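You operate a simulated robot arm through the tools that you are given. There is no shell and no other tool. Be economical: measure what you need, move in short steps, check, and stop when the job is done.

You are at the controls of a simulated two-armed robot. One attempt, no reset.

Task
Take the lid off the white jar and lay it down on the top of the small parts bench. Take the green lidded tin and leave it on the lower shelf of the rear-end stand. Take the brass wire coil and leave it on the shelf under the rack bench. Open the jig table drawer, put the white cloth on the door end of the tube bench away inside and shut the drawer again. Take the green banded lug on the door end of the tube bench and put it away on the top of the parts dryer. Stack the tin that says "guides" from the mill end of the tube bench on top of the tin that says "stops". Put the orange banded lug on top of the white carton on the top of the grey tool cabinet. Open the end cupboard door, take the short tapered tube from the top of the alignment table and put it in the shelf of the end cupboard, then shut the door. Take the 68 mm crank housing from the top of the tumbler bench and leave it on the demagnetiser plate. Any order will do. Set down upright: green banded lug, crank housing.

It is judged by the outcome, as a careful person would: the job done as asked, and still so three seconds after it is handed in. It fails if anything else is knocked over, pushed out of place, dropped, spilled or broken. Lids that push on must go on centred and level and be pressed home; caps that screw on are set level and turned clockwise until they are tight. Flat cloth is picked up by pressing the open fingertips on it (5 to 10 N) and closing them slowly along it; thin cloth reads only 2 to 8 mm in the jaws.

Robot
Two 6-joint arms with two-finger parallel grippers on one trunk, on a base that drives. Base frame: it is fixed to the floor where the robot stands at the start and does not move with it; the origin is under the middle of the robot, x ahead of it, y to its left, z up; the surface under the hand at the start is at about z = 0.82. Units: m, degrees, N and s.
The left shoulder is at the start at [0.08, 0.216, 1.581], the right one opposite. With the tool pointing down near the work surface each hand reaches from about 0.1 to 0.68 m from the robot's upright axis, wherever it stands, measured 20 degrees to its own side. Places, roughly: black tin, green tin, white tin [-3.25, -0.75, 1]; brass wire coil (5x5x3 cm) [0.6, -0.5, 0.8]; crank housing [-8, 0.75, 1]; demagnetiser plate (42x14 cm) [-7.84, -0.16, 0.88]; end cupboard door [-7.7, -2.2, 0.5]; green banded lug (7x4x5 cm) [-4.7, -1, 0.9]; green lidded tin [0.75, 0, 0.75]; j1 drawer [-4.3, 0.7, 0.7]; jig table drawer [-4.3, 0.8, 0.7]; lower shelf of the rear-end stand [-1.4, 0.3, 0.2]; orange banded lug (5x7x5 cm) [0.4, -0.8, 0.8]; shelf of the end cupboard [-7.7, -2.4, 0.5]; shelf under the rack bench [-0.3, -2.4, 0.2]; short tapered tube [-6.75, 1.5, 0.75]; top of the parts dryer (32x24 cm) [-8, -0.6, 1.04]; white carton [0.75, 1.25, 1]; white cloth (10x8x3 cm) [-4.8, -0.8, 0.9]; white jar (8x8x12 cm) [0.7, -0.1, 0.9]. Payload 3.43 kg a hand.
Tool frame (each hand has its own): the origin (TCP) lies between the finger pads and is the grasp point; the fingertips stand 0.03 m ahead of it; z points along the fingers, y is the line along which they close. Largest opening 0.094 m; finger width 0.028, thickness 0.01; the body of the gripper, 0.05 by 0.096 m, starts 0.055 m behind the TCP.
Orientation is told as [roll, pitch, yaw] about the base's x, y, z axes, in that order, counted from this pose: with the fingers straight down and closing along the base's y, the tool's x points along the base's -x, its y along +y and its z along -z.

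Tools
- The arms move only by the tool nudge_tool. It takes "left_series", "right_series" or both (then of equal length, played together; a hand with none holds still); each is a list of rows, each a list of 3 entries, a list of its own where there are three numbers: the shift along the tool's x, y, z in m, then the turn, a rotation vector about the tool's x, y, z in degrees, then the closure, from 0 (fully open) to 1 (shut). In form: [[[x, y, z], [rx, ry, rz], hand], ...]. A call has 1 to 10 rows; each row is the pose to reach, as a shift and turn from the pose commanded when the call began, along the tool's axes at that moment. A row lasts 0.2 s, in which the tool goes at most 0.05 m and 8.6 degrees; a call with a longer step from one row to the next is refused whole, and so is a gripper value outside its range. Where a pose cannot be reached the arm comes as near as it can. A force on the tool above 40 N (or 10 N above the force at the start of the call, whichever is more), or a blocked arm, ends the call early, and 0.2 s more pass. Each finger travels about 0.072 m/s and halts on what it meets, pressing with about 38 N; the grip force reading is that of the motor and also rises with nothing between the fingers. The clock runs only during rows and for 0.2 s after the last one: add rows that repeat a pose to give the fingers time. The reply holds the time, the measured pose of the TCP, the force on the tool along the base axes, the opening and the grip force, in the units named above and with some noise, with the torque about the TCP (base axes, N m) and any sound that the robot's microphone picked up, and new pictures: "show" is both (left out), scene, wrist or none (wrist: the cameras of the hands that moved).
- Cameras (640 x 400 px; columns grow to the right, rows downward): "scene" is now at [0.1023, -0.0285, 1.7371]; the picture's right is [-0.36, -0.93, 0.00], its down [-0.73, 0.28, -0.62] and it looks along [0.58, -0.22, -0.78] (base axes); focal length 289 px, centre (320, 200). "left" rides on the left gripper at [0.076, -0.014, -0.103] in its tool frame; the picture's right is [0.18, 0.98, 0.00], its down [-0.75, 0.14, -0.64] and it looks along [-0.63, 0.12, 0.77] (tool axes); focal length 243 px, centre (320, 200). "right" rides on the right gripper at [0.076, 0.014, -0.102] in its tool frame; the picture's right is [-0.18, 0.98, 0.00], its down [-0.75, -0.14, -0.64] and it looks along [-0.63, -0.12, 0.77] (tool axes); focal length 243 px, centre (320, 200).
- raise_lower(by): slides the trunk up (or, below 0, down) by that many m; the arms and the scene camera ride with it, the base frame stays. It gives what a move gives, with no picture.
- drive_base(legs): drives the robot by 1 to 6 legs, each [ahead, left, turn to the left] in m, m and degrees, along the robot's own axes; the way and the turn of a leg run together, so that a leg with both is an arc; at most 1.5 m and 180 degrees a leg. The arms and the cameras ride along, it lands a little off, and it stops where it bumps. It gives what a move gives, and a new picture of the scene camera.
- turn_head(pan, tilt): turns the head with the scene camera to pan (to the left, within 86 degrees either way) and tilt (down, from -29 to 69), counted from straight ahead of the robot. It gives what a move gives, and a new picture of the scene camera.
- pixel_to_xyz(camera, pixels): for up to 12 pixels [column, row] of the newest picture of that camera ("zoom" is the newest enlarged one), the place [x, y, z] in the base frame of the surface seen there, good to about 0.002 m. It takes no simulated time.
- close_up(camera, box): a new picture of the part [left, top, right, bottom] of that camera's present view, enlarged. It takes no simulated time.
- job_done(): hands the job in; it is judged then, once.

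Work in short steps. Measure before you move; look again where a grasp or a placing could have gone wrong, and mend it. You have 357 turns and 360 pictures in all, those below and enlarged ones among them. Open the grippers and draw the arms clear of the work before you hand the job in, unless the task says otherwise; then end with one line.

The tools are called after ">>>" as name(argument=value, ...) on one line, values as JSON. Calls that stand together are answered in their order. nudge_tool: Moves the arms, as the interface text tells. Its arguments: {"type":"object","properties":{"left_series":{"type":"array","items":{"type":"array"}},"right_series":{"type":"array","items":{"type":"array"}},"show":{"type":"string","enum":["both","scene","wrist","none"]}},"required":[]} The other tools are called the same way: raise_lower (by) slides the trunk up or down; drive_base (legs) drives the base; turn_head (pan, tilt) turns the head that bears the scene camera; pixel_to_xyz (camera, pixels) gives the place of the surface under pixels of a picture; close_up (camera, box) takes an enlarged picture of a part of a camera's view; job_done () hands the job in.

At the start:

```text
time: 0.0
left_tool_pos: [0.5208, -0.0342, 1.0687]
left_tcp_rot: [0.0, 0.0, 0.1]
left_force: [-0.8, 0.1, -0.3]
left_wrist_torque: [0.01, 0.01, 0.01]
left_finger_gap: 0.094
left_gripper_force: 0.1
right_tool_pos: [0.371, -0.4455, 1.0003]
right_tcp_rot: [0.0, -0.1, 0.0]
right_force: [0.9, -0.3, 0.0]
right_wrist_torque: [0.05, 0.02, 0.0]
right_finger_gap: 0.094
right_gripper_force: 0.0
trunk travel left (down, up): [-0.811, 0.029]
robot x, y, heading: [0.0, 0.0021, 0.0]
head pan, tilt: [-21.0, 51.6]
```

scene: 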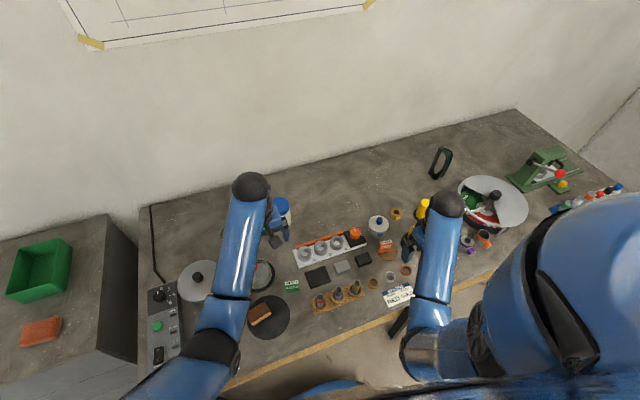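
right: 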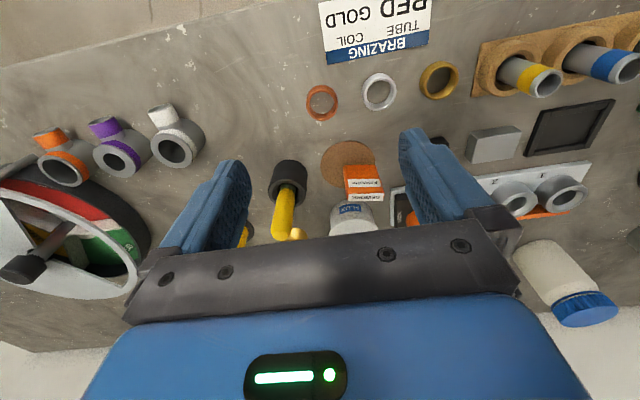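
left: 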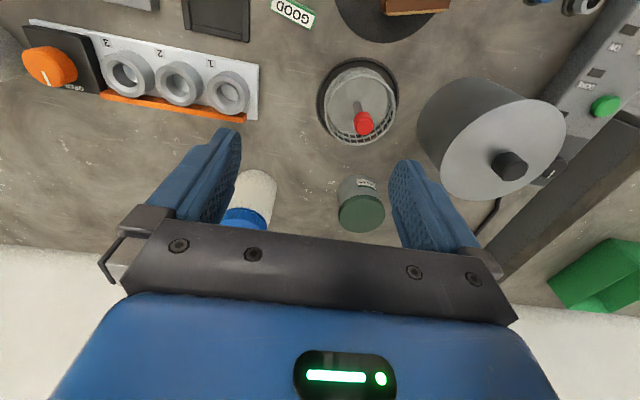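

I'll start by taking enlarged views of the bench to identify the objects near me.

>>> close_up(camera="right", box=[240, 0, 480, 240])

>>> close_up(camera="scene", box=[240, 140, 480, 340])

>>> pixel_to_xyz(camera="left", pixels=[[255, 180], [243, 215], [360, 215], [357, 182], [300, 200], [362, 120], [440, 250]])

>>> pixel_to_xyz(camera="right", pixels=[[320, 88], [379, 76], [438, 64], [60, 135], [65, 170], [290, 165], [400, 110], [340, 160]])

```text
1.67 times, centred on (360, 120) of right
```

zoom: 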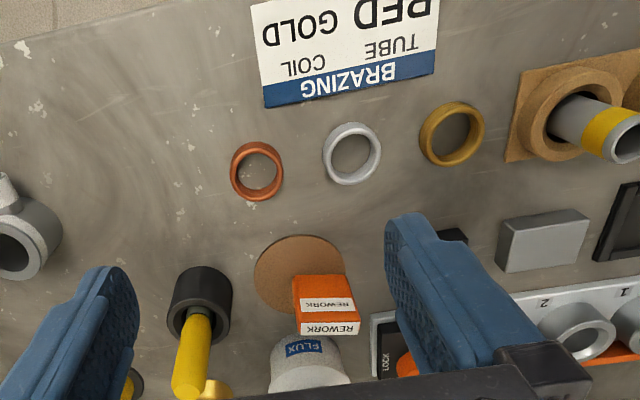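

```text
2.00 times, centred on (360, 240) of scene
```

zoom: 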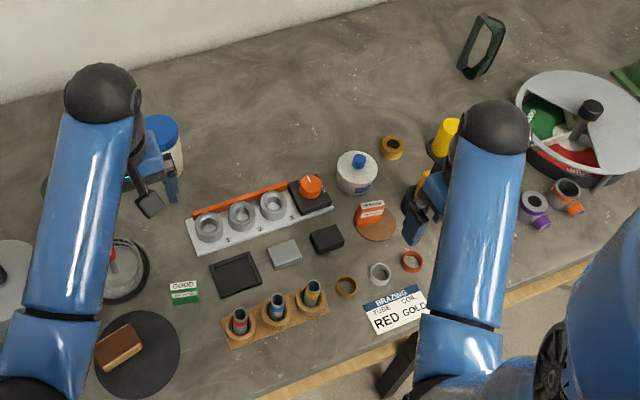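

```text
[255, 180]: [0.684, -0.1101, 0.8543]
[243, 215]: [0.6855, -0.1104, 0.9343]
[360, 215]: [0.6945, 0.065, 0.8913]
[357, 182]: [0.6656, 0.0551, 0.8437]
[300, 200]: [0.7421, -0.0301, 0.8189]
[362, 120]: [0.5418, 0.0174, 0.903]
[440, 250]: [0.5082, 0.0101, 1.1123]
```

```text
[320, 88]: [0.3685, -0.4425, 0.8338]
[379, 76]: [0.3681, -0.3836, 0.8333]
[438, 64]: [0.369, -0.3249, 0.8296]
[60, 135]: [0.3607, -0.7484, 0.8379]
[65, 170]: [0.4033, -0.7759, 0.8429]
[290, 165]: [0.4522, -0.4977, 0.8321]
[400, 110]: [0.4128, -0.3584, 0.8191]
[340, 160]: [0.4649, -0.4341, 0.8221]
```

The bench is clear enough; now I look around the room to find the other furniture and its labels.

>>> turn_head(pan=60, tilt=25)

>>> turn_head(pan=-80, tilt=25)

>>> turn_head(pan=0, tilt=30)

```text
time: 1.5
left_tool_pos: [0.5204, -0.0361, 1.0698]
left_tcp_rot: [0.0, -0.1, 0.1]
left_force: [0.2, -0.2, 0.6]
left_wrist_torque: [-0.01, 0.0, 0.03]
left_finger_gap: 0.0941
left_gripper_force: 0.1
right_tool_pos: [0.3721, -0.4448, 0.9994]
right_tcp_rot: [0.0, -0.1, 0.0]
right_force: [0.6, 0.5, 0.8]
right_wrist_torque: [0.0, 0.0, 0.0]
right_finger_gap: 0.0938
right_gripper_force: 0.0
trunk travel left (down, up): [-0.811, 0.029]
robot x, y, heading: [0.0003, 0.0003, -0.2]
head pan, tilt: [60.0, 25.0]
```

scene: 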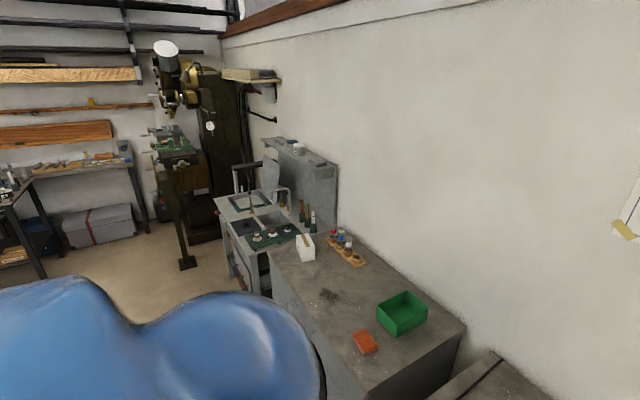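

```text
time: 3.8
left_tool_pos: [0.5206, -0.0347, 1.0693]
left_tcp_rot: [0.0, 0.0, 0.0]
left_force: [-0.7, 0.3, -0.2]
left_wrist_torque: [-0.02, -0.02, 0.0]
left_finger_gap: 0.0941
left_gripper_force: 0.0
right_tool_pos: [0.3724, -0.445, 0.9994]
right_tcp_rot: [0.0, 0.0, -0.1]
right_force: [0.9, 0.2, 0.1]
right_wrist_torque: [0.0, -0.02, -0.06]
right_finger_gap: 0.0941
right_gripper_force: 0.1
trunk travel left (down, up): [-0.811, 0.029]
robot x, y, heading: [-0.0048, 0.0041, 0.2]
head pan, tilt: [-80.0, 25.0]
```

scene: 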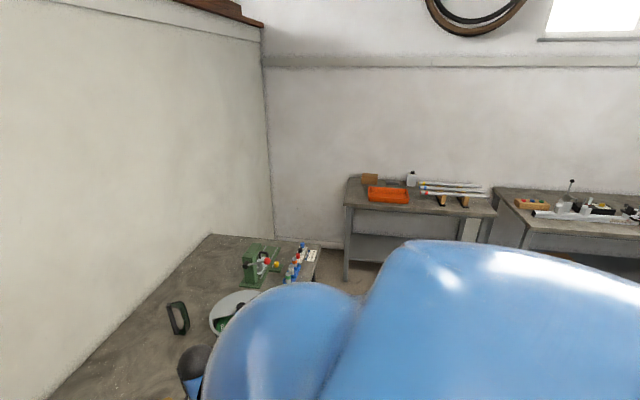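

```text
time: 5.3
left_tool_pos: [0.5202, -0.0337, 1.069]
left_tcp_rot: [0.0, 0.0, 0.1]
left_force: [1.1, -0.2, 0.6]
left_wrist_torque: [-0.04, -0.04, 0.0]
left_finger_gap: 0.0942
left_gripper_force: 0.0
right_tool_pos: [0.3719, -0.4446, 0.9989]
right_tcp_rot: [0.0, 0.0, 0.0]
right_force: [0.2, 0.2, 1.2]
right_wrist_torque: [0.01, 0.04, -0.01]
right_finger_gap: 0.0939
right_gripper_force: 0.0
trunk travel left (down, up): [-0.811, 0.029]
robot x, y, heading: [0.0003, 0.0015, -0.0]
head pan, tilt: [0.0, 30.0]
```

scene: 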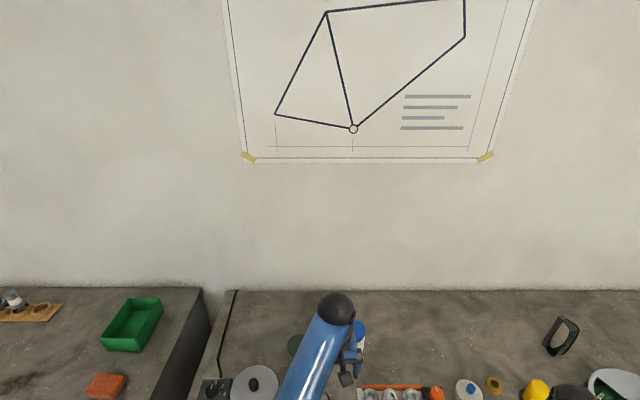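

This front bench carries the small parts, so I take it as the small parts bench. Checking how much space the base has before the bench's front edge.

>>> turn_head(pan=0, tilt=69)

>>> close_up(camera="left", box=[200, 100, 440, 250])

```text
time: 6.3
left_tool_pos: [0.5202, -0.0339, 1.0689]
left_tcp_rot: [-0.1, 0.0, 0.0]
left_force: [0.4, 0.1, -0.3]
left_wrist_torque: [-0.02, 0.01, 0.0]
left_finger_gap: 0.094
left_gripper_force: 0.1
right_tool_pos: [0.3721, -0.4453, 0.9984]
right_tcp_rot: [0.0, 0.0, 0.0]
right_force: [-0.5, 0.1, -0.2]
right_wrist_torque: [-0.01, 0.06, -0.01]
right_finger_gap: 0.0937
right_gripper_force: 0.1
trunk travel left (down, up): [-0.811, 0.029]
robot x, y, heading: [0.0025, -0.0005, 0.1]
head pan, tilt: [0.0, 68.8]
```

scene: 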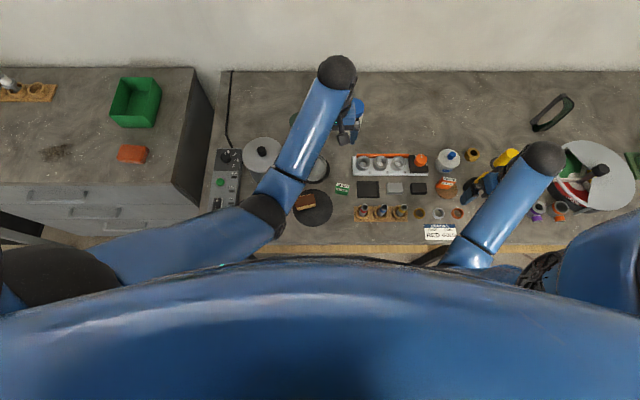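

```text
2.67 times, centred on (320, 175) of left
```

zoom: 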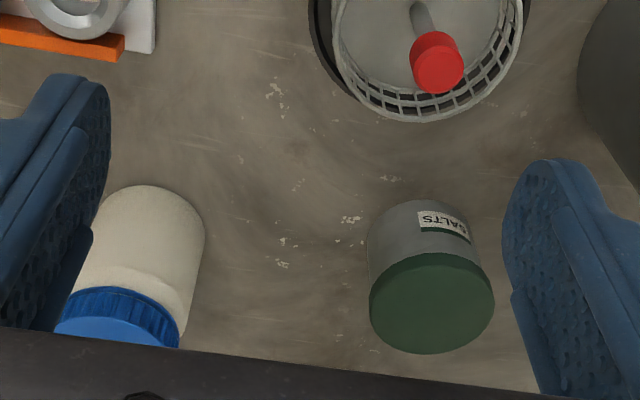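

The jar has a ribbed blue lid. Measuring the bench edge and the coil, lug, tin and jar.

>>> pixel_to_xyz(camera="scene", pixels=[[400, 246], [400, 256], [473, 154], [477, 155], [559, 210], [358, 105], [357, 118], [344, 75]])

>>> nudge_tool(left_series=[[[0, 0, -0.03], [0, 0, 0], 0], [[-0.045, -0.01, -0.03], [0, 0, 0], 0], [[-0.07, -0.02, -0.03], [0, 0, 0], 0]], show="wrist")

```text
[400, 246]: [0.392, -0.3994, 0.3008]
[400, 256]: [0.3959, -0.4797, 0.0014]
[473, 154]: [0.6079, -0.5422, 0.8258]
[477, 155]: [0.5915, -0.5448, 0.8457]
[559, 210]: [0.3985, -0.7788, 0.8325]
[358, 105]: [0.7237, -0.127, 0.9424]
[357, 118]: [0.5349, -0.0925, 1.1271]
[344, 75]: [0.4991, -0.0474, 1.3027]
```

```text
time: 7.2
left_tool_pos: [0.5908, -0.0542, 1.0992]
left_tcp_rot: [0.0, 0.1, 0.0]
left_force: [-0.3, -0.8, -1.0]
left_wrist_torque: [0.0, 0.02, -0.01]
left_finger_gap: 0.0941
left_gripper_force: 0.0
left hand out of reach, approached as far as the arm can: row 1
right_tool_pos: [0.3727, -0.4462, 0.9996]
right_tcp_rot: [0.0, 0.1, -0.1]
right_force: [1.2, 0.5, 0.1]
right_wrist_torque: [0.01, 0.02, -0.02]
right_finger_gap: 0.094
right_gripper_force: 0.2
trunk travel left (down, up): [-0.811, 0.029]
robot x, y, heading: [-0.0018, -0.0003, 0.0]
head pan, tilt: [0.0, 68.8]
```

left: 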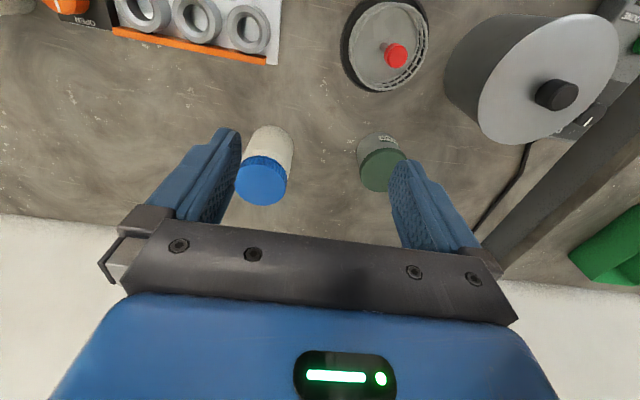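

Driving slightly forward so the jar and tin come within comfortable reach.

>>> drive_base(legs=[[0.1, 0, 0]])

>>> pixel_to_xyz(camera="left", pixels=[[263, 182], [242, 182], [286, 182], [263, 200], [264, 160], [378, 175], [360, 175], [396, 180], [378, 190], [380, 155]])

```text
time: 8.3
left_tool_pos: [0.6804, -0.0538, 1.1037]
left_tcp_rot: [0.0, -0.4, -0.1]
left_force: [-0.6, 0.3, 0.1]
left_wrist_torque: [-0.02, -0.05, 0.02]
left_finger_gap: 0.0942
left_gripper_force: 0.1
right_tool_pos: [0.4644, -0.4452, 1.0018]
right_tcp_rot: [0.1, -0.4, 0.1]
right_force: [-1.3, 0.2, 0.2]
right_wrist_torque: [-0.01, -0.01, 0.0]
right_finger_gap: 0.0942
right_gripper_force: 0.1
trunk travel left (down, up): [-0.811, 0.029]
robot x, y, heading: [0.0999, -0.0008, 0.1]
head pan, tilt: [0.0, 68.8]
```

scene: 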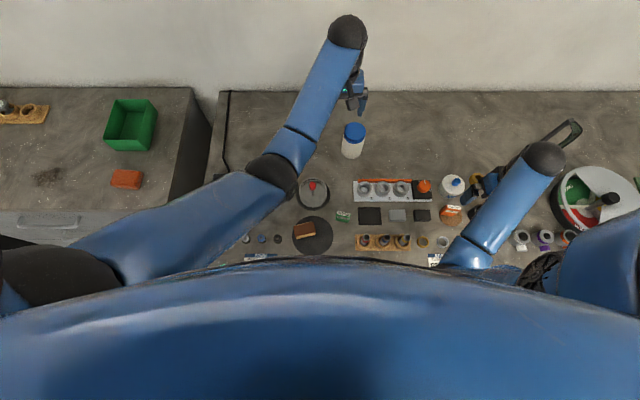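

```text
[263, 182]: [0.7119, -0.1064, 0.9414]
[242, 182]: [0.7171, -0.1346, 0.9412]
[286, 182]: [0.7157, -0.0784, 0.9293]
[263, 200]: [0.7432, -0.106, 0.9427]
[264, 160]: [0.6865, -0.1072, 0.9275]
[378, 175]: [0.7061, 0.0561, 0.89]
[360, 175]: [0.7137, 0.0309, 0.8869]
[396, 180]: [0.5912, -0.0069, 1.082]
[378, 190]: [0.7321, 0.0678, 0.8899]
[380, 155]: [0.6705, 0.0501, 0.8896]
```

Moving the left hand above the jar lid (centre ~0.713,-0.106, top 0.942).

>>> nudge_tool(left_series=[[[-0.033, -0.03, 0.02], [0, 0, 0], 0], [[-0.033, -0.052, 0.05], [0, 0, 0], 0], [[-0.033, -0.052, 0.09], [0, 0, 0], 0]], show="wrist")

```text
time: 9.1
left_tool_pos: [0.7214, -0.1049, 1.01]
left_tcp_rot: [-0.2, -0.2, 0.0]
left_force: [-0.2, -0.4, 0.0]
left_wrist_torque: [-0.01, -0.01, 0.0]
left_finger_gap: 0.0942
left_gripper_force: 0.1
right_tool_pos: [0.4702, -0.4451, 0.9987]
right_tcp_rot: [-0.1, 0.1, 0.0]
right_force: [0.3, -0.1, 0.5]
right_wrist_torque: [-0.02, -0.03, -0.02]
right_finger_gap: 0.0939
right_gripper_force: 0.0
trunk travel left (down, up): [-0.811, 0.029]
robot x, y, heading: [0.0982, 0.001, 0.0]
head pan, tilt: [0.0, 68.8]
```

left: 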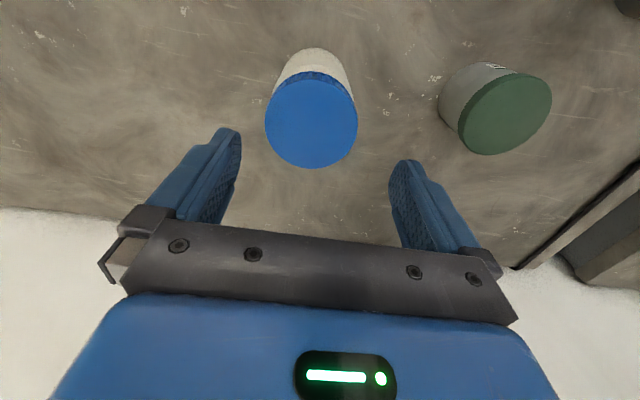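

>>> pixel_to_xyz(camera="left", pixels=[[311, 85], [311, 160], [268, 122], [354, 122], [311, 120], [316, 74], [280, 85], [510, 110], [505, 152], [460, 118], [549, 95], [500, 75], [465, 75]])

```text
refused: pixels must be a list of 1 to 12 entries
```

Measuring the lid and tin edges from the new wrist picture.

>>> pixel_to_xyz(camera="left", pixels=[[311, 83], [311, 162], [268, 122], [354, 122], [311, 120], [316, 74], [300, 65], [510, 110], [505, 150], [462, 118], [547, 95], [505, 80]])

```text
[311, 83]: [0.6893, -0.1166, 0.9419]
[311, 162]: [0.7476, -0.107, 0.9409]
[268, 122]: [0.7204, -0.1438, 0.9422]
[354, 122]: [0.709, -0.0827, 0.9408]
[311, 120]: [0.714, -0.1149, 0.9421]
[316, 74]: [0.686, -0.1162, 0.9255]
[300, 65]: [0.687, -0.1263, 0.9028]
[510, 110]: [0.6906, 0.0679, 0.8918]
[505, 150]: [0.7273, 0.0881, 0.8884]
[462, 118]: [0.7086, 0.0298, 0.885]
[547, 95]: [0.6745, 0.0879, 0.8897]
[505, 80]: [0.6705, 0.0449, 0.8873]
```

Lid centre ≈ (0.718,-0.113), diameter 62 mm, z 0.92–0.942. Lowering and gripping it.

>>> nudge_tool(left_series=[[[0.003, -0.008, 0.03], [0, 0, 0], 0], [[0.003, -0.008, 0.06], [0, 0, 0], 0], [[0.003, -0.008, 0.078], [0, 0, 0], 0], [[0.003, -0.008, 0.078], [0, 0, 0], 1], [[0.003, -0.008, 0.078], [0, 0, 0], 1], [[0.003, -0.008, 0.078], [0, 0, 0], 1]], show="wrist")

```text
time: 10.5
left_tool_pos: [0.6931, -0.0967, 0.9492]
left_tcp_rot: [0.0, 0.0, 0.0]
left_force: [0.9, 0.7, 0.0]
left_wrist_torque: [0.03, -0.03, 0.04]
left_finger_gap: 0.0001
left_gripper_force: 16.1
left hand out of reach, approached as far as the arm can: row 1, 2, 3, 4, 5, 6
right_tool_pos: [0.4694, -0.4448, 0.9989]
right_tcp_rot: [0.1, 0.1, 0.0]
right_force: [-0.9, -0.2, 0.2]
right_wrist_torque: [-0.02, 0.01, -0.03]
right_finger_gap: 0.0939
right_gripper_force: 0.0
trunk travel left (down, up): [-0.811, 0.029]
robot x, y, heading: [0.0968, 0.0007, 0.1]
head pan, tilt: [0.0, 68.8]
```

left: 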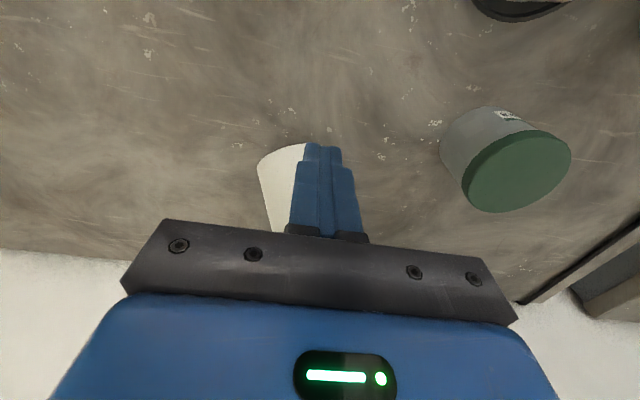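

The arm ran short of reach and closed beside the lid. I raise the hands, retract them and will lower the trunk for more reach.

>>> nudge_tool(left_series=[[[0.0, 0, 0.0], [0, 0, 0], 1], [[0.03, 0, 0.0], [0, 0, 0], 1], [[0.06, 0, -0.04], [0, 0, 0], 1], [[0.1, 0, -0.08], [0, 0, 0], 0], [[0.15, 0, -0.12], [0, 0, 0], 0], [[0.2, 0, -0.16], [0, 0, 0], 0], [[0.24, 0, -0.18], [0, 0, 0], 0]], right_series=[[[0, 0, -0.04], [0, 0, 0], 0], [[0, 0, -0.08], [0, 0, 0], 0], [[0, 0, -0.12], [0, 0, 0], 0], [[0, 0, -0.16], [0, 0, 0], 0], [[0.03, 0, -0.2], [0, 0, 0], 0], [[0.05, 0, -0.22], [0, 0, 0], 0], [[0.05, 0, -0.22], [0, 0, 0], 0]], show="wrist")

```text
refused: row 4 steps farther than a row can; nothing moved
```

Repeating it with smaller steps.

>>> nudge_tool(left_series=[[[0.03, 0, -0.03], [0, 0, 0], 1], [[0.06, 0, -0.06], [0, 0, 0], 1], [[0.09, 0, -0.09], [0, 0, 0], 0.5], [[0.12, 0, -0.12], [0, 0, 0], 0], [[0.15, 0, -0.15], [0, 0, 0], 0], [[0.18, 0, -0.18], [0, 0, 0], 0], [[0.21, 0, -0.21], [0, 0, 0], 0], [[0.24, 0, -0.24], [0, 0, 0], 0], [[0.27, 0, -0.27], [0, 0, 0], 0]], right_series=[[[0, 0, -0.04], [0, 0, 0], 0], [[0, 0, -0.08], [0, 0, 0], 0], [[0, 0, -0.12], [0, 0, 0], 0], [[0, 0, -0.16], [0, 0, 0], 0], [[0.02, 0, -0.2], [0, 0, 0], 0], [[0.04, 0, -0.22], [0, 0, 0], 0], [[0.05, 0, -0.22], [0, 0, 0], 0], [[0.05, 0, -0.22], [0, 0, 0], 0], [[0.05, 0, -0.22], [0, 0, 0], 0]], show="scene")

```text
time: 12.5
left_tool_pos: [0.5062, -0.1458, 1.0631]
left_tcp_rot: [0.0, -0.1, 0.1]
left_force: [-0.6, 0.4, 0.0]
left_wrist_torque: [-0.03, -0.03, 0.02]
left_finger_gap: 0.0938
left_gripper_force: 0.1
left hand out of reach, approached as far as the arm can: row 5, 6, 7, 8, 9
right_tool_pos: [0.4666, -0.461, 1.0199]
right_tcp_rot: [-0.1, 0.0, 0.0]
right_force: [-0.2, 0.0, -0.3]
right_wrist_torque: [0.0, 0.01, 0.0]
right_finger_gap: 0.0938
right_gripper_force: 0.1
right hand out of reach, approached as far as the arm can: row 1, 2, 3, 4, 5, 6, 7, 8, 9
trunk travel left (down, up): [-0.811, 0.029]
robot x, y, heading: [0.0982, -0.0049, -0.2]
head pan, tilt: [0.0, 68.8]
```

scene: 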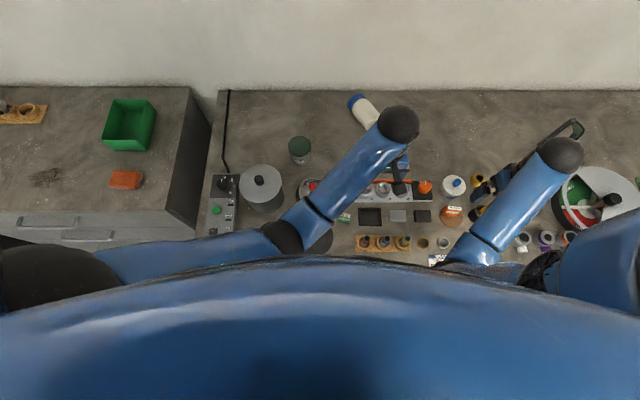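

The jar looks changed; taking a close look.

>>> close_up(camera="scene", box=[280, 80, 440, 180])

>>> close_up(camera="left", box=[0, 0, 640, 400])

```text
4.00 times, centred on (360, 130) of scene
```

zoom: 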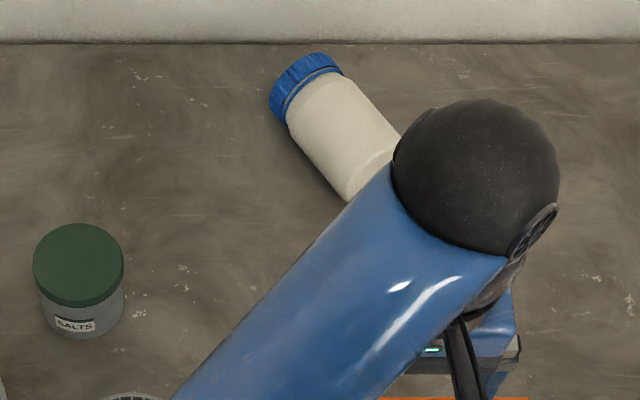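

```text
1.00 times, centred on (320, 200) of left (not enlarged: the box is as wide or as high as the picture)
```

zoom: 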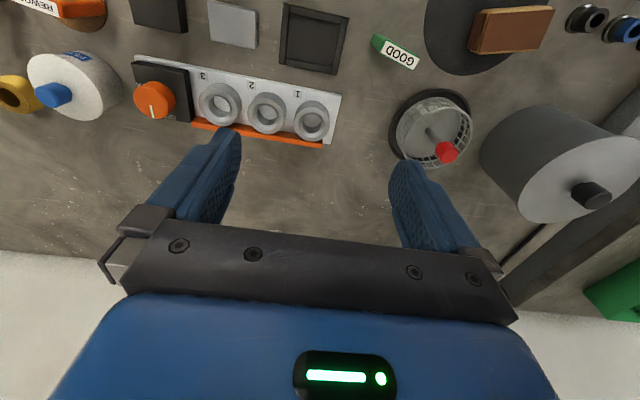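

The jar got tipped over (still lidded). I'll mend that: first drive a bit nearer so that the area is well in reach.

>>> drive_base(legs=[[0.1, 0, 0]])

```text
time: 13.7
left_tool_pos: [0.6072, -0.1466, 1.0631]
left_tcp_rot: [-0.1, -0.3, -0.2]
left_force: [1.3, -0.2, -0.2]
left_wrist_torque: [0.01, -0.02, -0.01]
left_finger_gap: 0.094
left_gripper_force: 0.1
right_tool_pos: [0.566, -0.4629, 1.0206]
right_tcp_rot: [-0.1, -0.2, -0.1]
right_force: [0.9, -0.4, -0.3]
right_wrist_torque: [0.03, -0.02, 0.03]
right_finger_gap: 0.094
right_gripper_force: 0.0
trunk travel left (down, up): [-0.811, 0.029]
robot x, y, heading: [0.1996, 0.0007, 0.1]
head pan, tilt: [0.0, 68.8]
```

scene: 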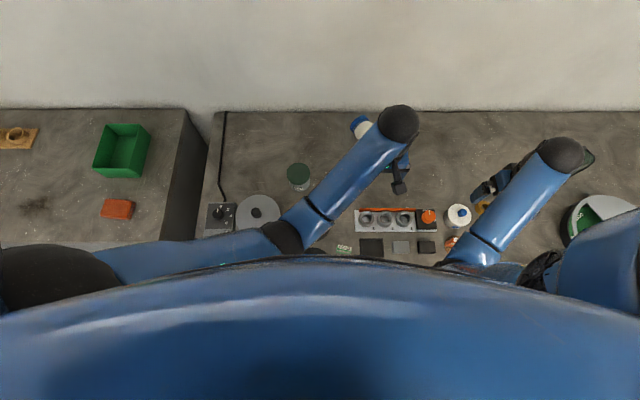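

Reached. Looking at the jar with the left wrist camera.

>>> nudge_tool(left_series=[[[0.0, 0.04, 0.0], [0, 0, 0], 0], [[-0.0, 0.08, 0.0], [0, 0, 0], 0]], show="both")

```text
time: 14.3
left_tool_pos: [0.6167, -0.0704, 1.0407]
left_tcp_rot: [-0.2, -0.3, -0.1]
left_force: [-0.6, -1.1, 0.4]
left_wrist_torque: [0.01, 0.01, -0.02]
left_finger_gap: 0.0938
left_gripper_force: 0.1
left hand out of reach, approached as far as the arm can: row 1, 2
right_tool_pos: [0.5665, -0.4628, 1.0219]
right_tcp_rot: [-0.1, -0.3, -0.1]
right_force: [0.3, 0.4, -0.6]
right_wrist_torque: [-0.06, 0.0, -0.02]
right_finger_gap: 0.0938
right_gripper_force: 0.1
trunk travel left (down, up): [-0.811, 0.029]
robot x, y, heading: [0.2027, 0.0011, -0.1]
head pan, tilt: [0.0, 68.8]
```

scene: 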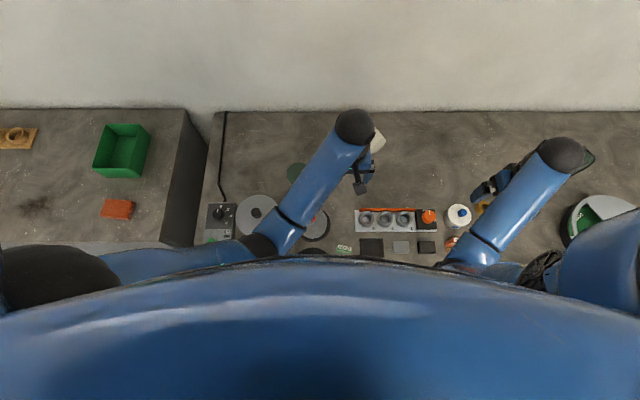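
left: 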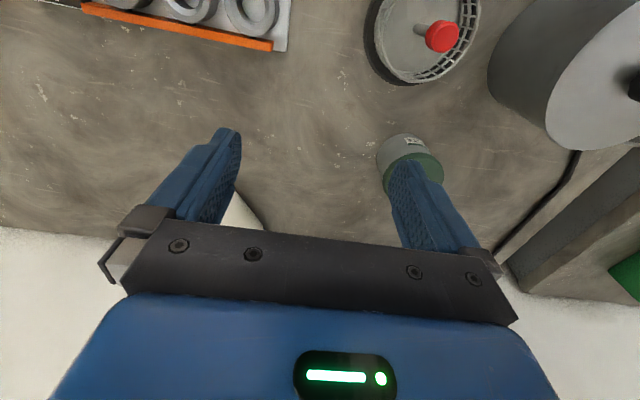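

The arm blocks the view; moving the left hand further left to expose the jar.

>>> nudge_tool(left_series=[[[0.0, 0.04, 0.0], [0, 0, 0], 0], [[0.0, 0.09, 0.0], [0, 0, 0], 0], [[0.0, 0.13, 0.0], [0, 0, 0], 0], [[0.0, 0.17, 0.0], [0, 0, 0], 0]], show="scene")

>>> close_up(camera="scene", box=[280, 90, 440, 190])

>>> pixel_to_xyz(camera="zoom", pixels=[[280, 140], [300, 110], [320, 130], [345, 160], [370, 190], [395, 220]])

```text
time: 15.3
left_tool_pos: [0.6201, 0.0972, 1.0174]
left_tcp_rot: [-0.1, -0.4, 0.0]
left_force: [0.1, -0.1, 0.5]
left_wrist_torque: [0.03, 0.0, 0.02]
left_finger_gap: 0.0939
left_gripper_force: 0.0
left hand out of reach, approached as far as the arm can: row 1, 2, 3, 4
right_tool_pos: [0.5662, -0.462, 1.021]
right_tcp_rot: [-0.1, -0.2, 0.0]
right_force: [-0.1, 0.6, 0.0]
right_wrist_torque: [-0.01, -0.04, -0.01]
right_finger_gap: 0.094
right_gripper_force: 0.2
trunk travel left (down, up): [-0.811, 0.029]
robot x, y, heading: [0.1987, 0.0005, -0.2]
head pan, tilt: [0.0, 68.8]
```

scene: 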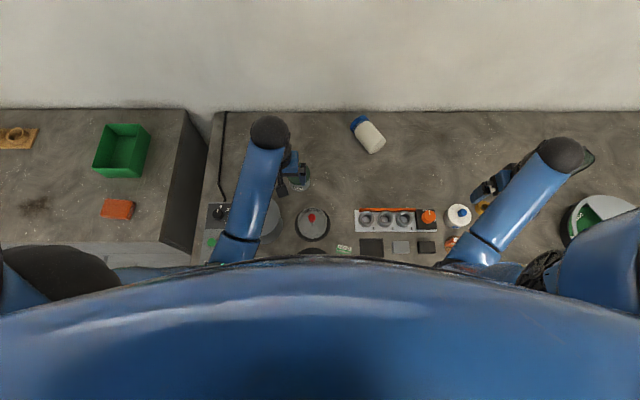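

```text
4.00 times, centred on (360, 140) of scene
```

zoom: 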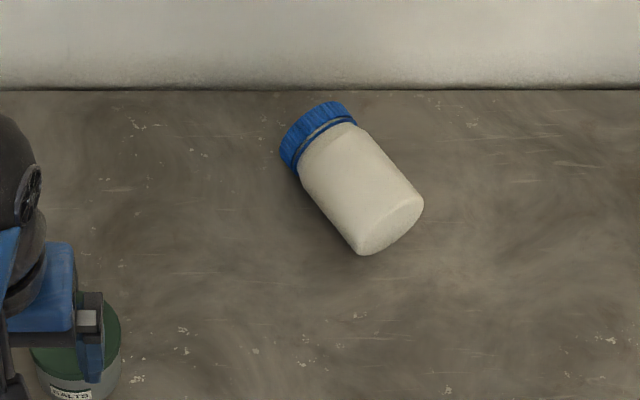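

```text
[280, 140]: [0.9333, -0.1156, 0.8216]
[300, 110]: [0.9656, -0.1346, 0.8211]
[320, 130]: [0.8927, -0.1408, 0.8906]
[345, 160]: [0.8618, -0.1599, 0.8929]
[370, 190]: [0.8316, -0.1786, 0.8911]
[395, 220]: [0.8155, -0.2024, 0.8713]
```

The jar lies at ~(0.856,-0.163), axis at ~32°, lid pointing away-left. I'll drive a little closer so the right hand can pick it up.

>>> drive_base(legs=[[0.08, 0, 0]])

```text
time: 16.0
left_tool_pos: [0.6196, 0.0977, 1.0189]
left_tcp_rot: [0.0, -0.3, -0.1]
left_force: [0.4, 0.4, -0.3]
left_wrist_torque: [0.01, 0.0, 0.02]
left_finger_gap: 0.094
left_gripper_force: 0.1
right_tool_pos: [0.5671, -0.4618, 1.0219]
right_tcp_rot: [-0.2, -0.2, 0.0]
right_force: [-0.3, 0.6, 0.2]
right_wrist_torque: [0.02, 0.01, 0.03]
right_finger_gap: 0.0941
right_gripper_force: 0.0
trunk travel left (down, up): [-0.811, 0.029]
robot x, y, heading: [0.2041, 0.0012, 0.1]
head pan, tilt: [0.0, 68.8]
stopped in leg 1: the robot was blocked; the commanded pose is now the measured one
```

scene: 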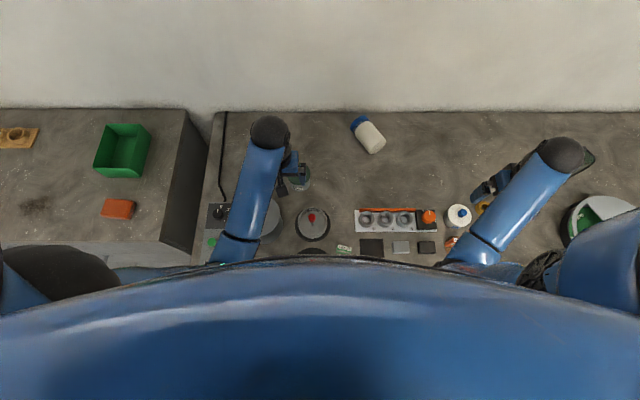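

Base is blocked at x≈0.20, so I'll extend both hands out over the empty rear of the bench, then lower the trunk for reach.

>>> nudge_tool(left_series=[[[-0.03, 0.013, -0.01], [0, 0, 0], 0], [[-0.06, 0.026, -0.01], [0, 0, 0], 0], [[-0.09, 0.04, -0.01], [0, 0, 0], 0], [[-0.12, 0.054, -0.01], [0, 0, 0], 0], [[-0.15, 0.068, -0.01], [0, 0, 0], 0], [[-0.18, 0.08, -0.01], [0, 0, 0], 0]], right_series=[[[-0.04, 0.025, -0.01], [0, 0, 0], 0], [[-0.08, 0.05, -0.02], [0, 0, 0], 0], [[-0.12, 0.08, -0.02], [0, 0, 0], 0], [[-0.16, 0.105, -0.02], [0, 0, 0], 0], [[-0.2, 0.13, -0.02], [0, 0, 0], 0], [[-0.233, 0.155, -0.02], [0, 0, 0], 0]], show="both")

```text
time: 17.4
left_tool_pos: [0.8021, 0.1789, 1.0299]
left_tcp_rot: [-0.1, -0.5, -0.1]
left_force: [0.6, -0.1, -0.1]
left_wrist_torque: [0.02, -0.02, 0.0]
left_finger_gap: 0.0939
left_gripper_force: 0.0
left hand out of reach, approached as far as the arm can: row 1
right_tool_pos: [0.8015, -0.3088, 1.0442]
right_tcp_rot: [-0.2, -0.4, 0.0]
right_force: [0.3, 0.9, 0.4]
right_wrist_torque: [-0.01, 0.02, -0.02]
right_finger_gap: 0.0941
right_gripper_force: 0.0
right hand out of reach, approached as far as the arm can: row 1, 2
trunk travel left (down, up): [-0.811, 0.029]
robot x, y, heading: [0.203, -0.0009, -0.1]
head pan, tilt: [0.0, 68.8]
```

scene: 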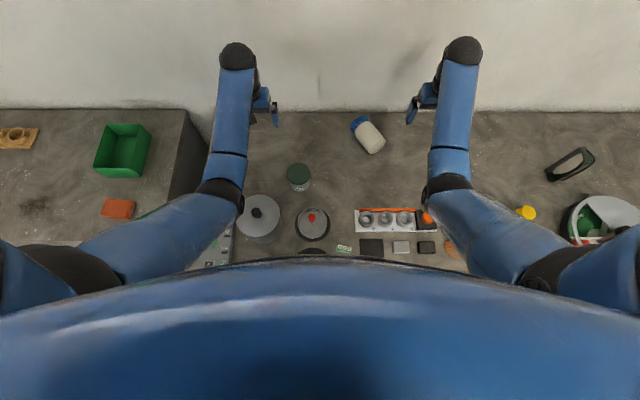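
right: 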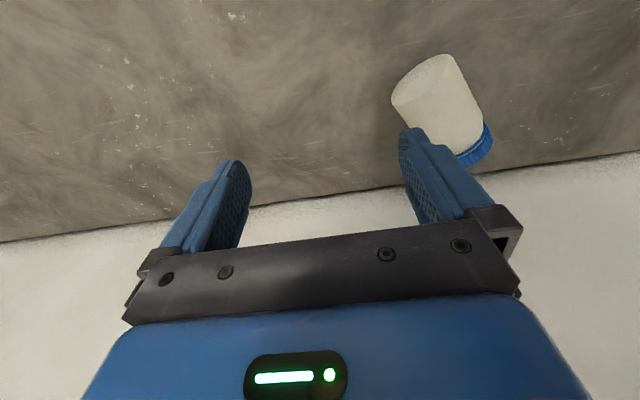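
left: 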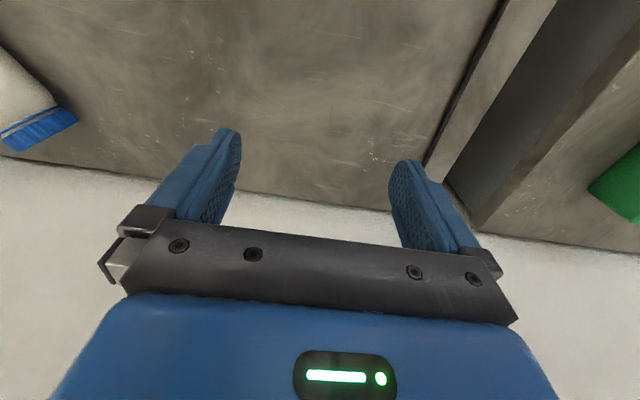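

Checking elbow heights over the bench objects before lowering the trunk.

>>> pixel_to_xyz(camera="scene", pixels=[[447, 190], [500, 240], [215, 190], [257, 210], [526, 212], [603, 220], [463, 50], [180, 235]])

>>> pixel_to_xyz(camera="right", pixels=[[442, 95], [415, 92], [465, 115], [395, 95], [445, 58], [478, 145], [490, 150]])

```text
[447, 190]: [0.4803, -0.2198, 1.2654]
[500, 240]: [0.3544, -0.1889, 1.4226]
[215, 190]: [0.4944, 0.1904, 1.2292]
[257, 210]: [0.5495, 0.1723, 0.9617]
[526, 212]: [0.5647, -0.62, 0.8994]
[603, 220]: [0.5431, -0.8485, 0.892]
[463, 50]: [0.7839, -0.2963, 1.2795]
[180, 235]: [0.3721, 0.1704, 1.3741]
```

```text
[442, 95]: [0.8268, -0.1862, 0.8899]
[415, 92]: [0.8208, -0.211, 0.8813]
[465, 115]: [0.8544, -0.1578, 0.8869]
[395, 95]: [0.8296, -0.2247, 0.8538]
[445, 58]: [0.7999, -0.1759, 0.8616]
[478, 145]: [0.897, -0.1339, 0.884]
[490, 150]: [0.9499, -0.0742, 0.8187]
```

Elbows clear. Lowering the trunk by 0.1.

>>> raise_lower(by=-0.1)

>>> nudge_tool(right_series=[[[-0.02, 0.03, -0.02], [0, 0, -8], 0], [[-0.04, 0.06, -0.03], [0, 0, -16], 0], [[-0.05, 0.1, -0.03], [0, 0, -24], 0], [[-0.06, 0.145, -0.03], [0, 0, -32], 0]], show="both")

```text
time: 18.7
left_tool_pos: [0.8001, 0.1805, 0.9287]
left_tcp_rot: [-0.1, -0.5, -0.1]
left_force: [-0.2, -1.1, -0.1]
left_wrist_torque: [0.0, 0.01, -0.02]
left_finger_gap: 0.0938
left_gripper_force: 0.1
right_tool_pos: [0.8026, -0.3078, 0.9426]
right_tcp_rot: [-0.1, -0.4, 0.0]
right_force: [0.0, -0.1, 0.7]
right_wrist_torque: [0.0, -0.03, 0.0]
right_finger_gap: 0.0943
right_gripper_force: 0.1
trunk travel left (down, up): [-0.711, 0.129]
robot x, y, heading: [0.2027, 0.0027, -0.2]
head pan, tilt: [0.0, 68.8]
```

```text
time: 19.7
left_tool_pos: [0.8007, 0.18, 0.9301]
left_tcp_rot: [-0.1, -0.6, 0.1]
left_force: [0.1, 0.2, 0.7]
left_wrist_torque: [-0.01, 0.0, 0.0]
left_finger_gap: 0.0938
left_gripper_force: 0.0
right_tool_pos: [0.8624, -0.1632, 0.9733]
right_tcp_rot: [-0.4, -0.2, 32.1]
right_force: [0.0, 0.2, -0.6]
right_wrist_torque: [0.02, 0.06, -0.03]
right_finger_gap: 0.094
right_gripper_force: 0.1
trunk travel left (down, up): [-0.711, 0.129]
robot x, y, heading: [0.2029, -0.0043, 0.0]
head pan, tilt: [0.0, 68.8]
```

scene: 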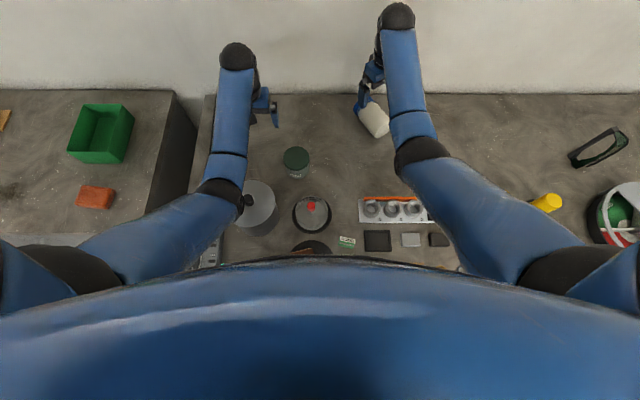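
right: 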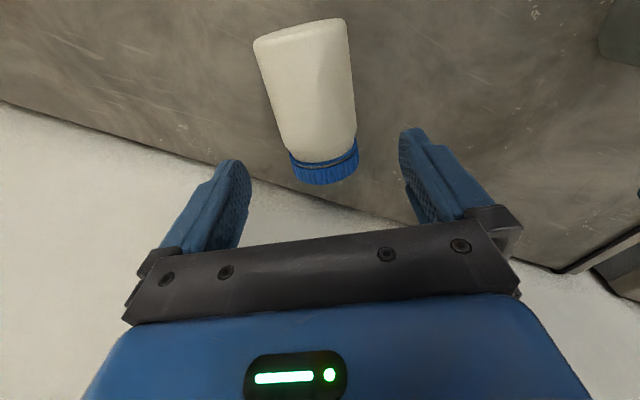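

Jar sits between the fingers; measuring its ridge precisely before descending.

>>> pixel_to_xyz(camera="right", pixels=[[302, 60], [310, 90], [318, 130], [324, 165], [298, 30], [265, 90], [350, 80], [327, 180]])

```text
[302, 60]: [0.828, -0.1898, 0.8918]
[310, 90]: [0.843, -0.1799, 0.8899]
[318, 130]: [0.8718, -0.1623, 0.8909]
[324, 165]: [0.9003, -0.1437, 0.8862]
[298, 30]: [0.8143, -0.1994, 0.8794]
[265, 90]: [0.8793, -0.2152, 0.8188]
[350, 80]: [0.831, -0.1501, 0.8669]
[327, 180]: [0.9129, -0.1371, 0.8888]
```

Descending on the jar body and closing.

>>> nudge_tool(right_series=[[[0, -0.004, 0.045], [0, 0, 0], 0], [[0, -0.004, 0.09], [0, 0, 0], 0], [[0, -0.004, 0.114], [0, 0, 0], 0], [[0, -0.004, 0.114], [0, 0, 0], 0.6], [[0, -0.004, 0.114], [0, 0, 0], 0.6], [[0, -0.004, 0.114], [0, 0, 0], 0.6]], show="both")

```text
time: 21.1
left_tool_pos: [0.8017, 0.18, 0.932]
left_tcp_rot: [-0.1, -0.6, 0.0]
left_force: [0.0, -0.3, 0.4]
left_wrist_torque: [0.01, -0.01, -0.04]
left_finger_gap: 0.0938
left_gripper_force: 0.0
right_tool_pos: [0.865, -0.1667, 0.8593]
right_tcp_rot: [-0.2, -0.1, 31.9]
right_force: [0.0, -0.9, -0.6]
right_wrist_torque: [0.01, 0.0, 0.01]
right_finger_gap: 0.0736
right_gripper_force: 37.7
trunk travel left (down, up): [-0.711, 0.129]
robot x, y, heading: [0.2012, 0.0005, -0.2]
head pan, tilt: [0.0, 68.8]
```

scene: 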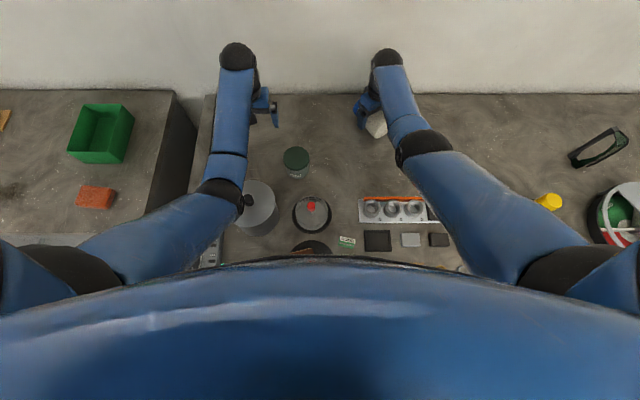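
right: 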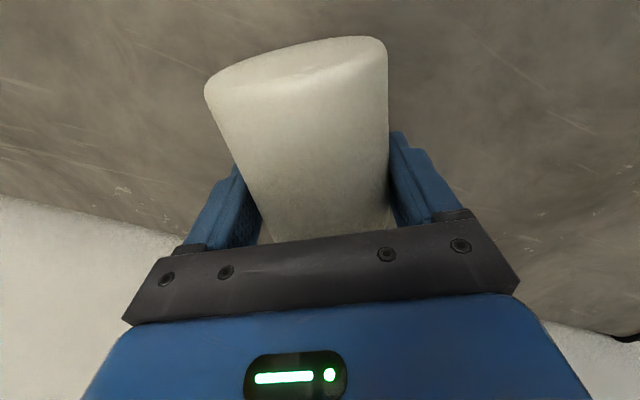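

Gripped (73.6 mm). Lifting and rotating the jar upright about the closing axis.

>>> nudge_tool(right_series=[[[0, 0, -0.045], [0, 0, 0], 0.6], [[0, 0, -0.09], [0, -8, 0], 0.6], [[0, 0, -0.1], [0, -16, 0], 0.6], [[0, 0, -0.1], [0, -24, 0], 0.6], [[0.0, 0, -0.1], [0, -32, 0], 0.6], [[0.0, 0, -0.1], [0, -40, 0], 0.6], [[0.0, 0, -0.1], [0, -48, 0], 0.6], [[0.0, 0, -0.1], [0, -56, 0], 0.6], [[0.0, 0, -0.1], [0, -64, 0], 0.6], [[0.0, 0, -0.1], [0, -72, 0], 0.6]], show="scene")

```text
time: 23.3
left_tool_pos: [0.8011, 0.1791, 0.9304]
left_tcp_rot: [-0.1, -0.5, 0.0]
left_force: [0.2, -0.3, -1.2]
left_wrist_torque: [0.0, 0.0, 0.01]
left_finger_gap: 0.0939
left_gripper_force: 0.0
right_tool_pos: [0.8638, -0.1679, 0.9604]
right_tcp_rot: [-0.9, -72.4, 32.8]
right_force: [-0.3, -0.8, -0.4]
right_wrist_torque: [-0.03, -0.02, 0.03]
right_finger_gap: 0.0375
right_gripper_force: 0.1
trunk travel left (down, up): [-0.711, 0.129]
robot x, y, heading: [0.2017, -0.002, 0.0]
head pan, tilt: [0.0, 68.8]
```

scene: 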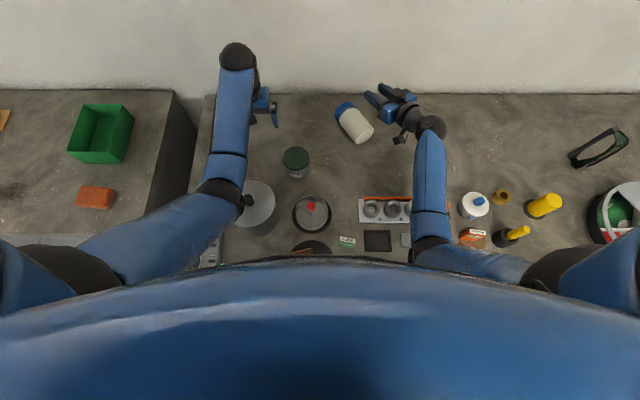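

The jar slipped out and lies on the bench again. Measuring its place.

>>> close_up(camera="scene", box=[280, 70, 440, 170])

>>> pixel_to_xyz(camera="scene", pixels=[[345, 110], [349, 116], [354, 123], [359, 130], [365, 136]])

```text
4.00 times, centred on (360, 120) of scene
```

zoom: 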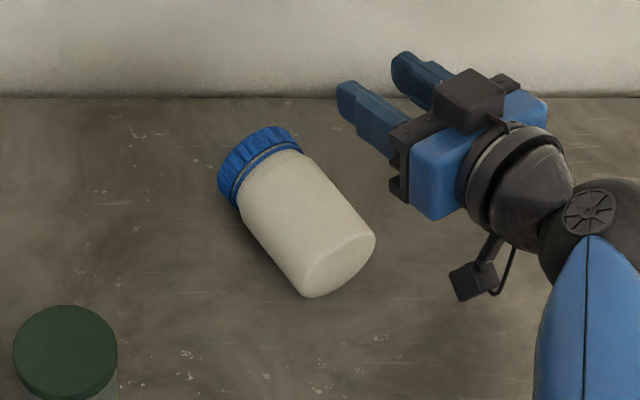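

```text
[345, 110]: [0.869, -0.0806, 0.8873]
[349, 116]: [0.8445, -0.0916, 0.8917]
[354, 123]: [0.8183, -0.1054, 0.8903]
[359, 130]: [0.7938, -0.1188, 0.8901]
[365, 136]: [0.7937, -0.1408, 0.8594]
```

Rotating the hand back to straight down at height, then I'll regrasp more firmly and lift slowly.

>>> nudge_tool(right_series=[[[0, 0, -0.01], [0, 8, 0], 0], [[0, 0, -0.01], [0, 16, 0], 0], [[0, 0, -0.01], [0, 24, 0], 0], [[0, 0, -0.01], [0, 32, 0], 0], [[0, 0, -0.01], [0, 40, 0], 0], [[0, 0, -0.01], [0, 48, 0], 0], [[0, 0, -0.01], [0, 56, 0], 0], [[0, 0, -0.01], [0, 64, 0], 0], [[0, 0, -0.01], [0, 72, 0], 0]], show="wrist")

```text
time: 25.3
left_tool_pos: [0.801, 0.1796, 0.931]
left_tcp_rot: [0.0, -0.5, 0.0]
left_force: [0.6, 0.6, 1.0]
left_wrist_torque: [0.0, -0.01, -0.01]
left_finger_gap: 0.0941
left_gripper_force: 0.0
right_tool_pos: [0.8544, -0.1721, 0.9636]
right_tcp_rot: [-0.3, -0.1, 31.9]
right_force: [0.0, -0.5, -0.1]
right_wrist_torque: [-0.03, 0.0, 0.01]
right_finger_gap: 0.0941
right_gripper_force: 0.0
trunk travel left (down, up): [-0.711, 0.129]
robot x, y, heading: [0.2046, -0.0002, -0.1]
head pan, tilt: [0.0, 68.8]
```

right: 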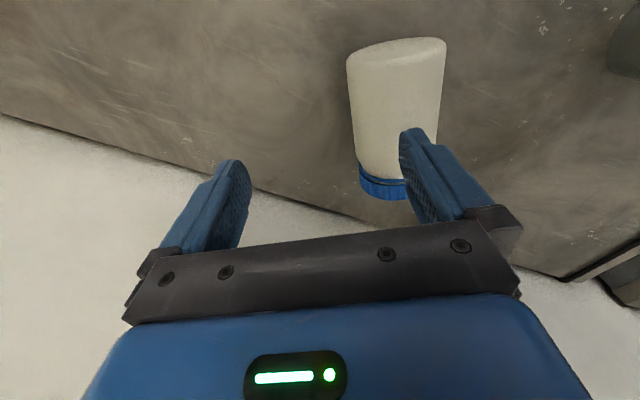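

Shifting over the jar.

>>> nudge_tool(right_series=[[[-0.015, 0.037, 0], [0, 0, 2], 0], [[-0.029, 0.074, 0], [0, 0, 4], 0]], show="wrist")

>>> pixel_to_xyz(camera="right", pixels=[[305, 50], [308, 80], [311, 110], [315, 150]])

```text
time: 25.9
left_tool_pos: [0.8011, 0.1788, 0.9317]
left_tcp_rot: [-0.1, -0.6, 0.0]
left_force: [0.3, -0.3, -0.7]
left_wrist_torque: [0.02, -0.05, 0.0]
left_finger_gap: 0.0941
left_gripper_force: 0.0
right_tool_pos: [0.8418, -0.095, 0.9637]
right_tcp_rot: [-0.3, -0.2, 28.0]
right_force: [-0.4, -0.4, 0.6]
right_wrist_torque: [0.02, -0.02, -0.03]
right_finger_gap: 0.0941
right_gripper_force: 0.0
trunk travel left (down, up): [-0.711, 0.129]
robot x, y, heading: [0.2034, 0.0, 0.3]
head pan, tilt: [0.0, 68.8]
```

right: 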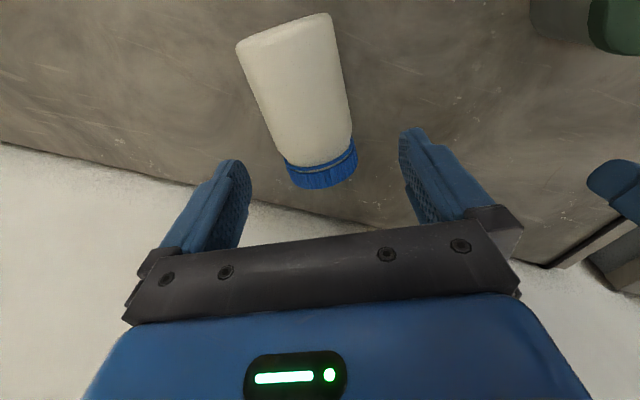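

```text
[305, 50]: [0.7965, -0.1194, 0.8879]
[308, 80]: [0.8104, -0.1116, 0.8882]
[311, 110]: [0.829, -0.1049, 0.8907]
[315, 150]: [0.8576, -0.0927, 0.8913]
```

Descending deeper, closing fully.

>>> nudge_tool(right_series=[[[0, -0.004, 0.045], [0, 0, 0], 0], [[0, -0.004, 0.09], [0, 0, 0], 0], [[0, -0.004, 0.11], [0, 0, 0], 0], [[0, -0.004, 0.11], [0, 0, 0], 1], [[0, -0.004, 0.11], [0, 0, 0], 1], [[0, -0.004, 0.11], [0, 0, 0], 1], [[0, -0.004, 0.11], [0, 0, 0], 1], [[0, -0.004, 0.09], [0, 0, 0], 1], [[0, -0.004, 0.08], [0, 0, 0], 1]], show="wrist")

```text
time: 27.9
left_tool_pos: [0.8009, 0.1796, 0.9306]
left_tcp_rot: [-0.1, -0.5, 0.0]
left_force: [-0.7, -0.2, -0.5]
left_wrist_torque: [0.01, 0.01, 0.0]
left_finger_gap: 0.0939
left_gripper_force: 0.0
right_tool_pos: [0.8418, -0.0977, 0.8839]
right_tcp_rot: [-0.1, -0.2, 27.9]
right_force: [0.0, 0.1, -1.7]
right_wrist_torque: [-0.02, -0.01, -0.02]
right_finger_gap: 0.0756
right_gripper_force: 38.1
trunk travel left (down, up): [-0.711, 0.129]
robot x, y, heading: [0.2044, -0.0008, 0.0]
head pan, tilt: [0.0, 68.8]
```

right: 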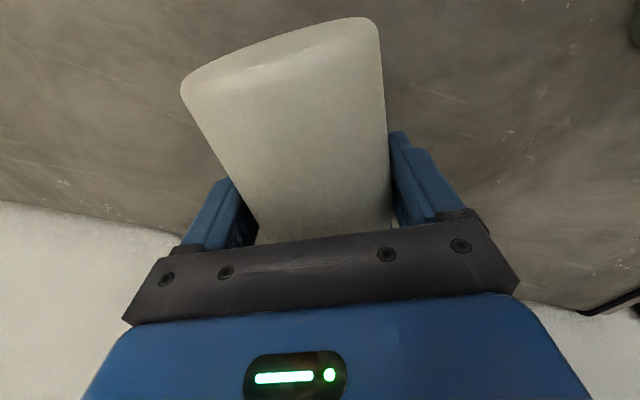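

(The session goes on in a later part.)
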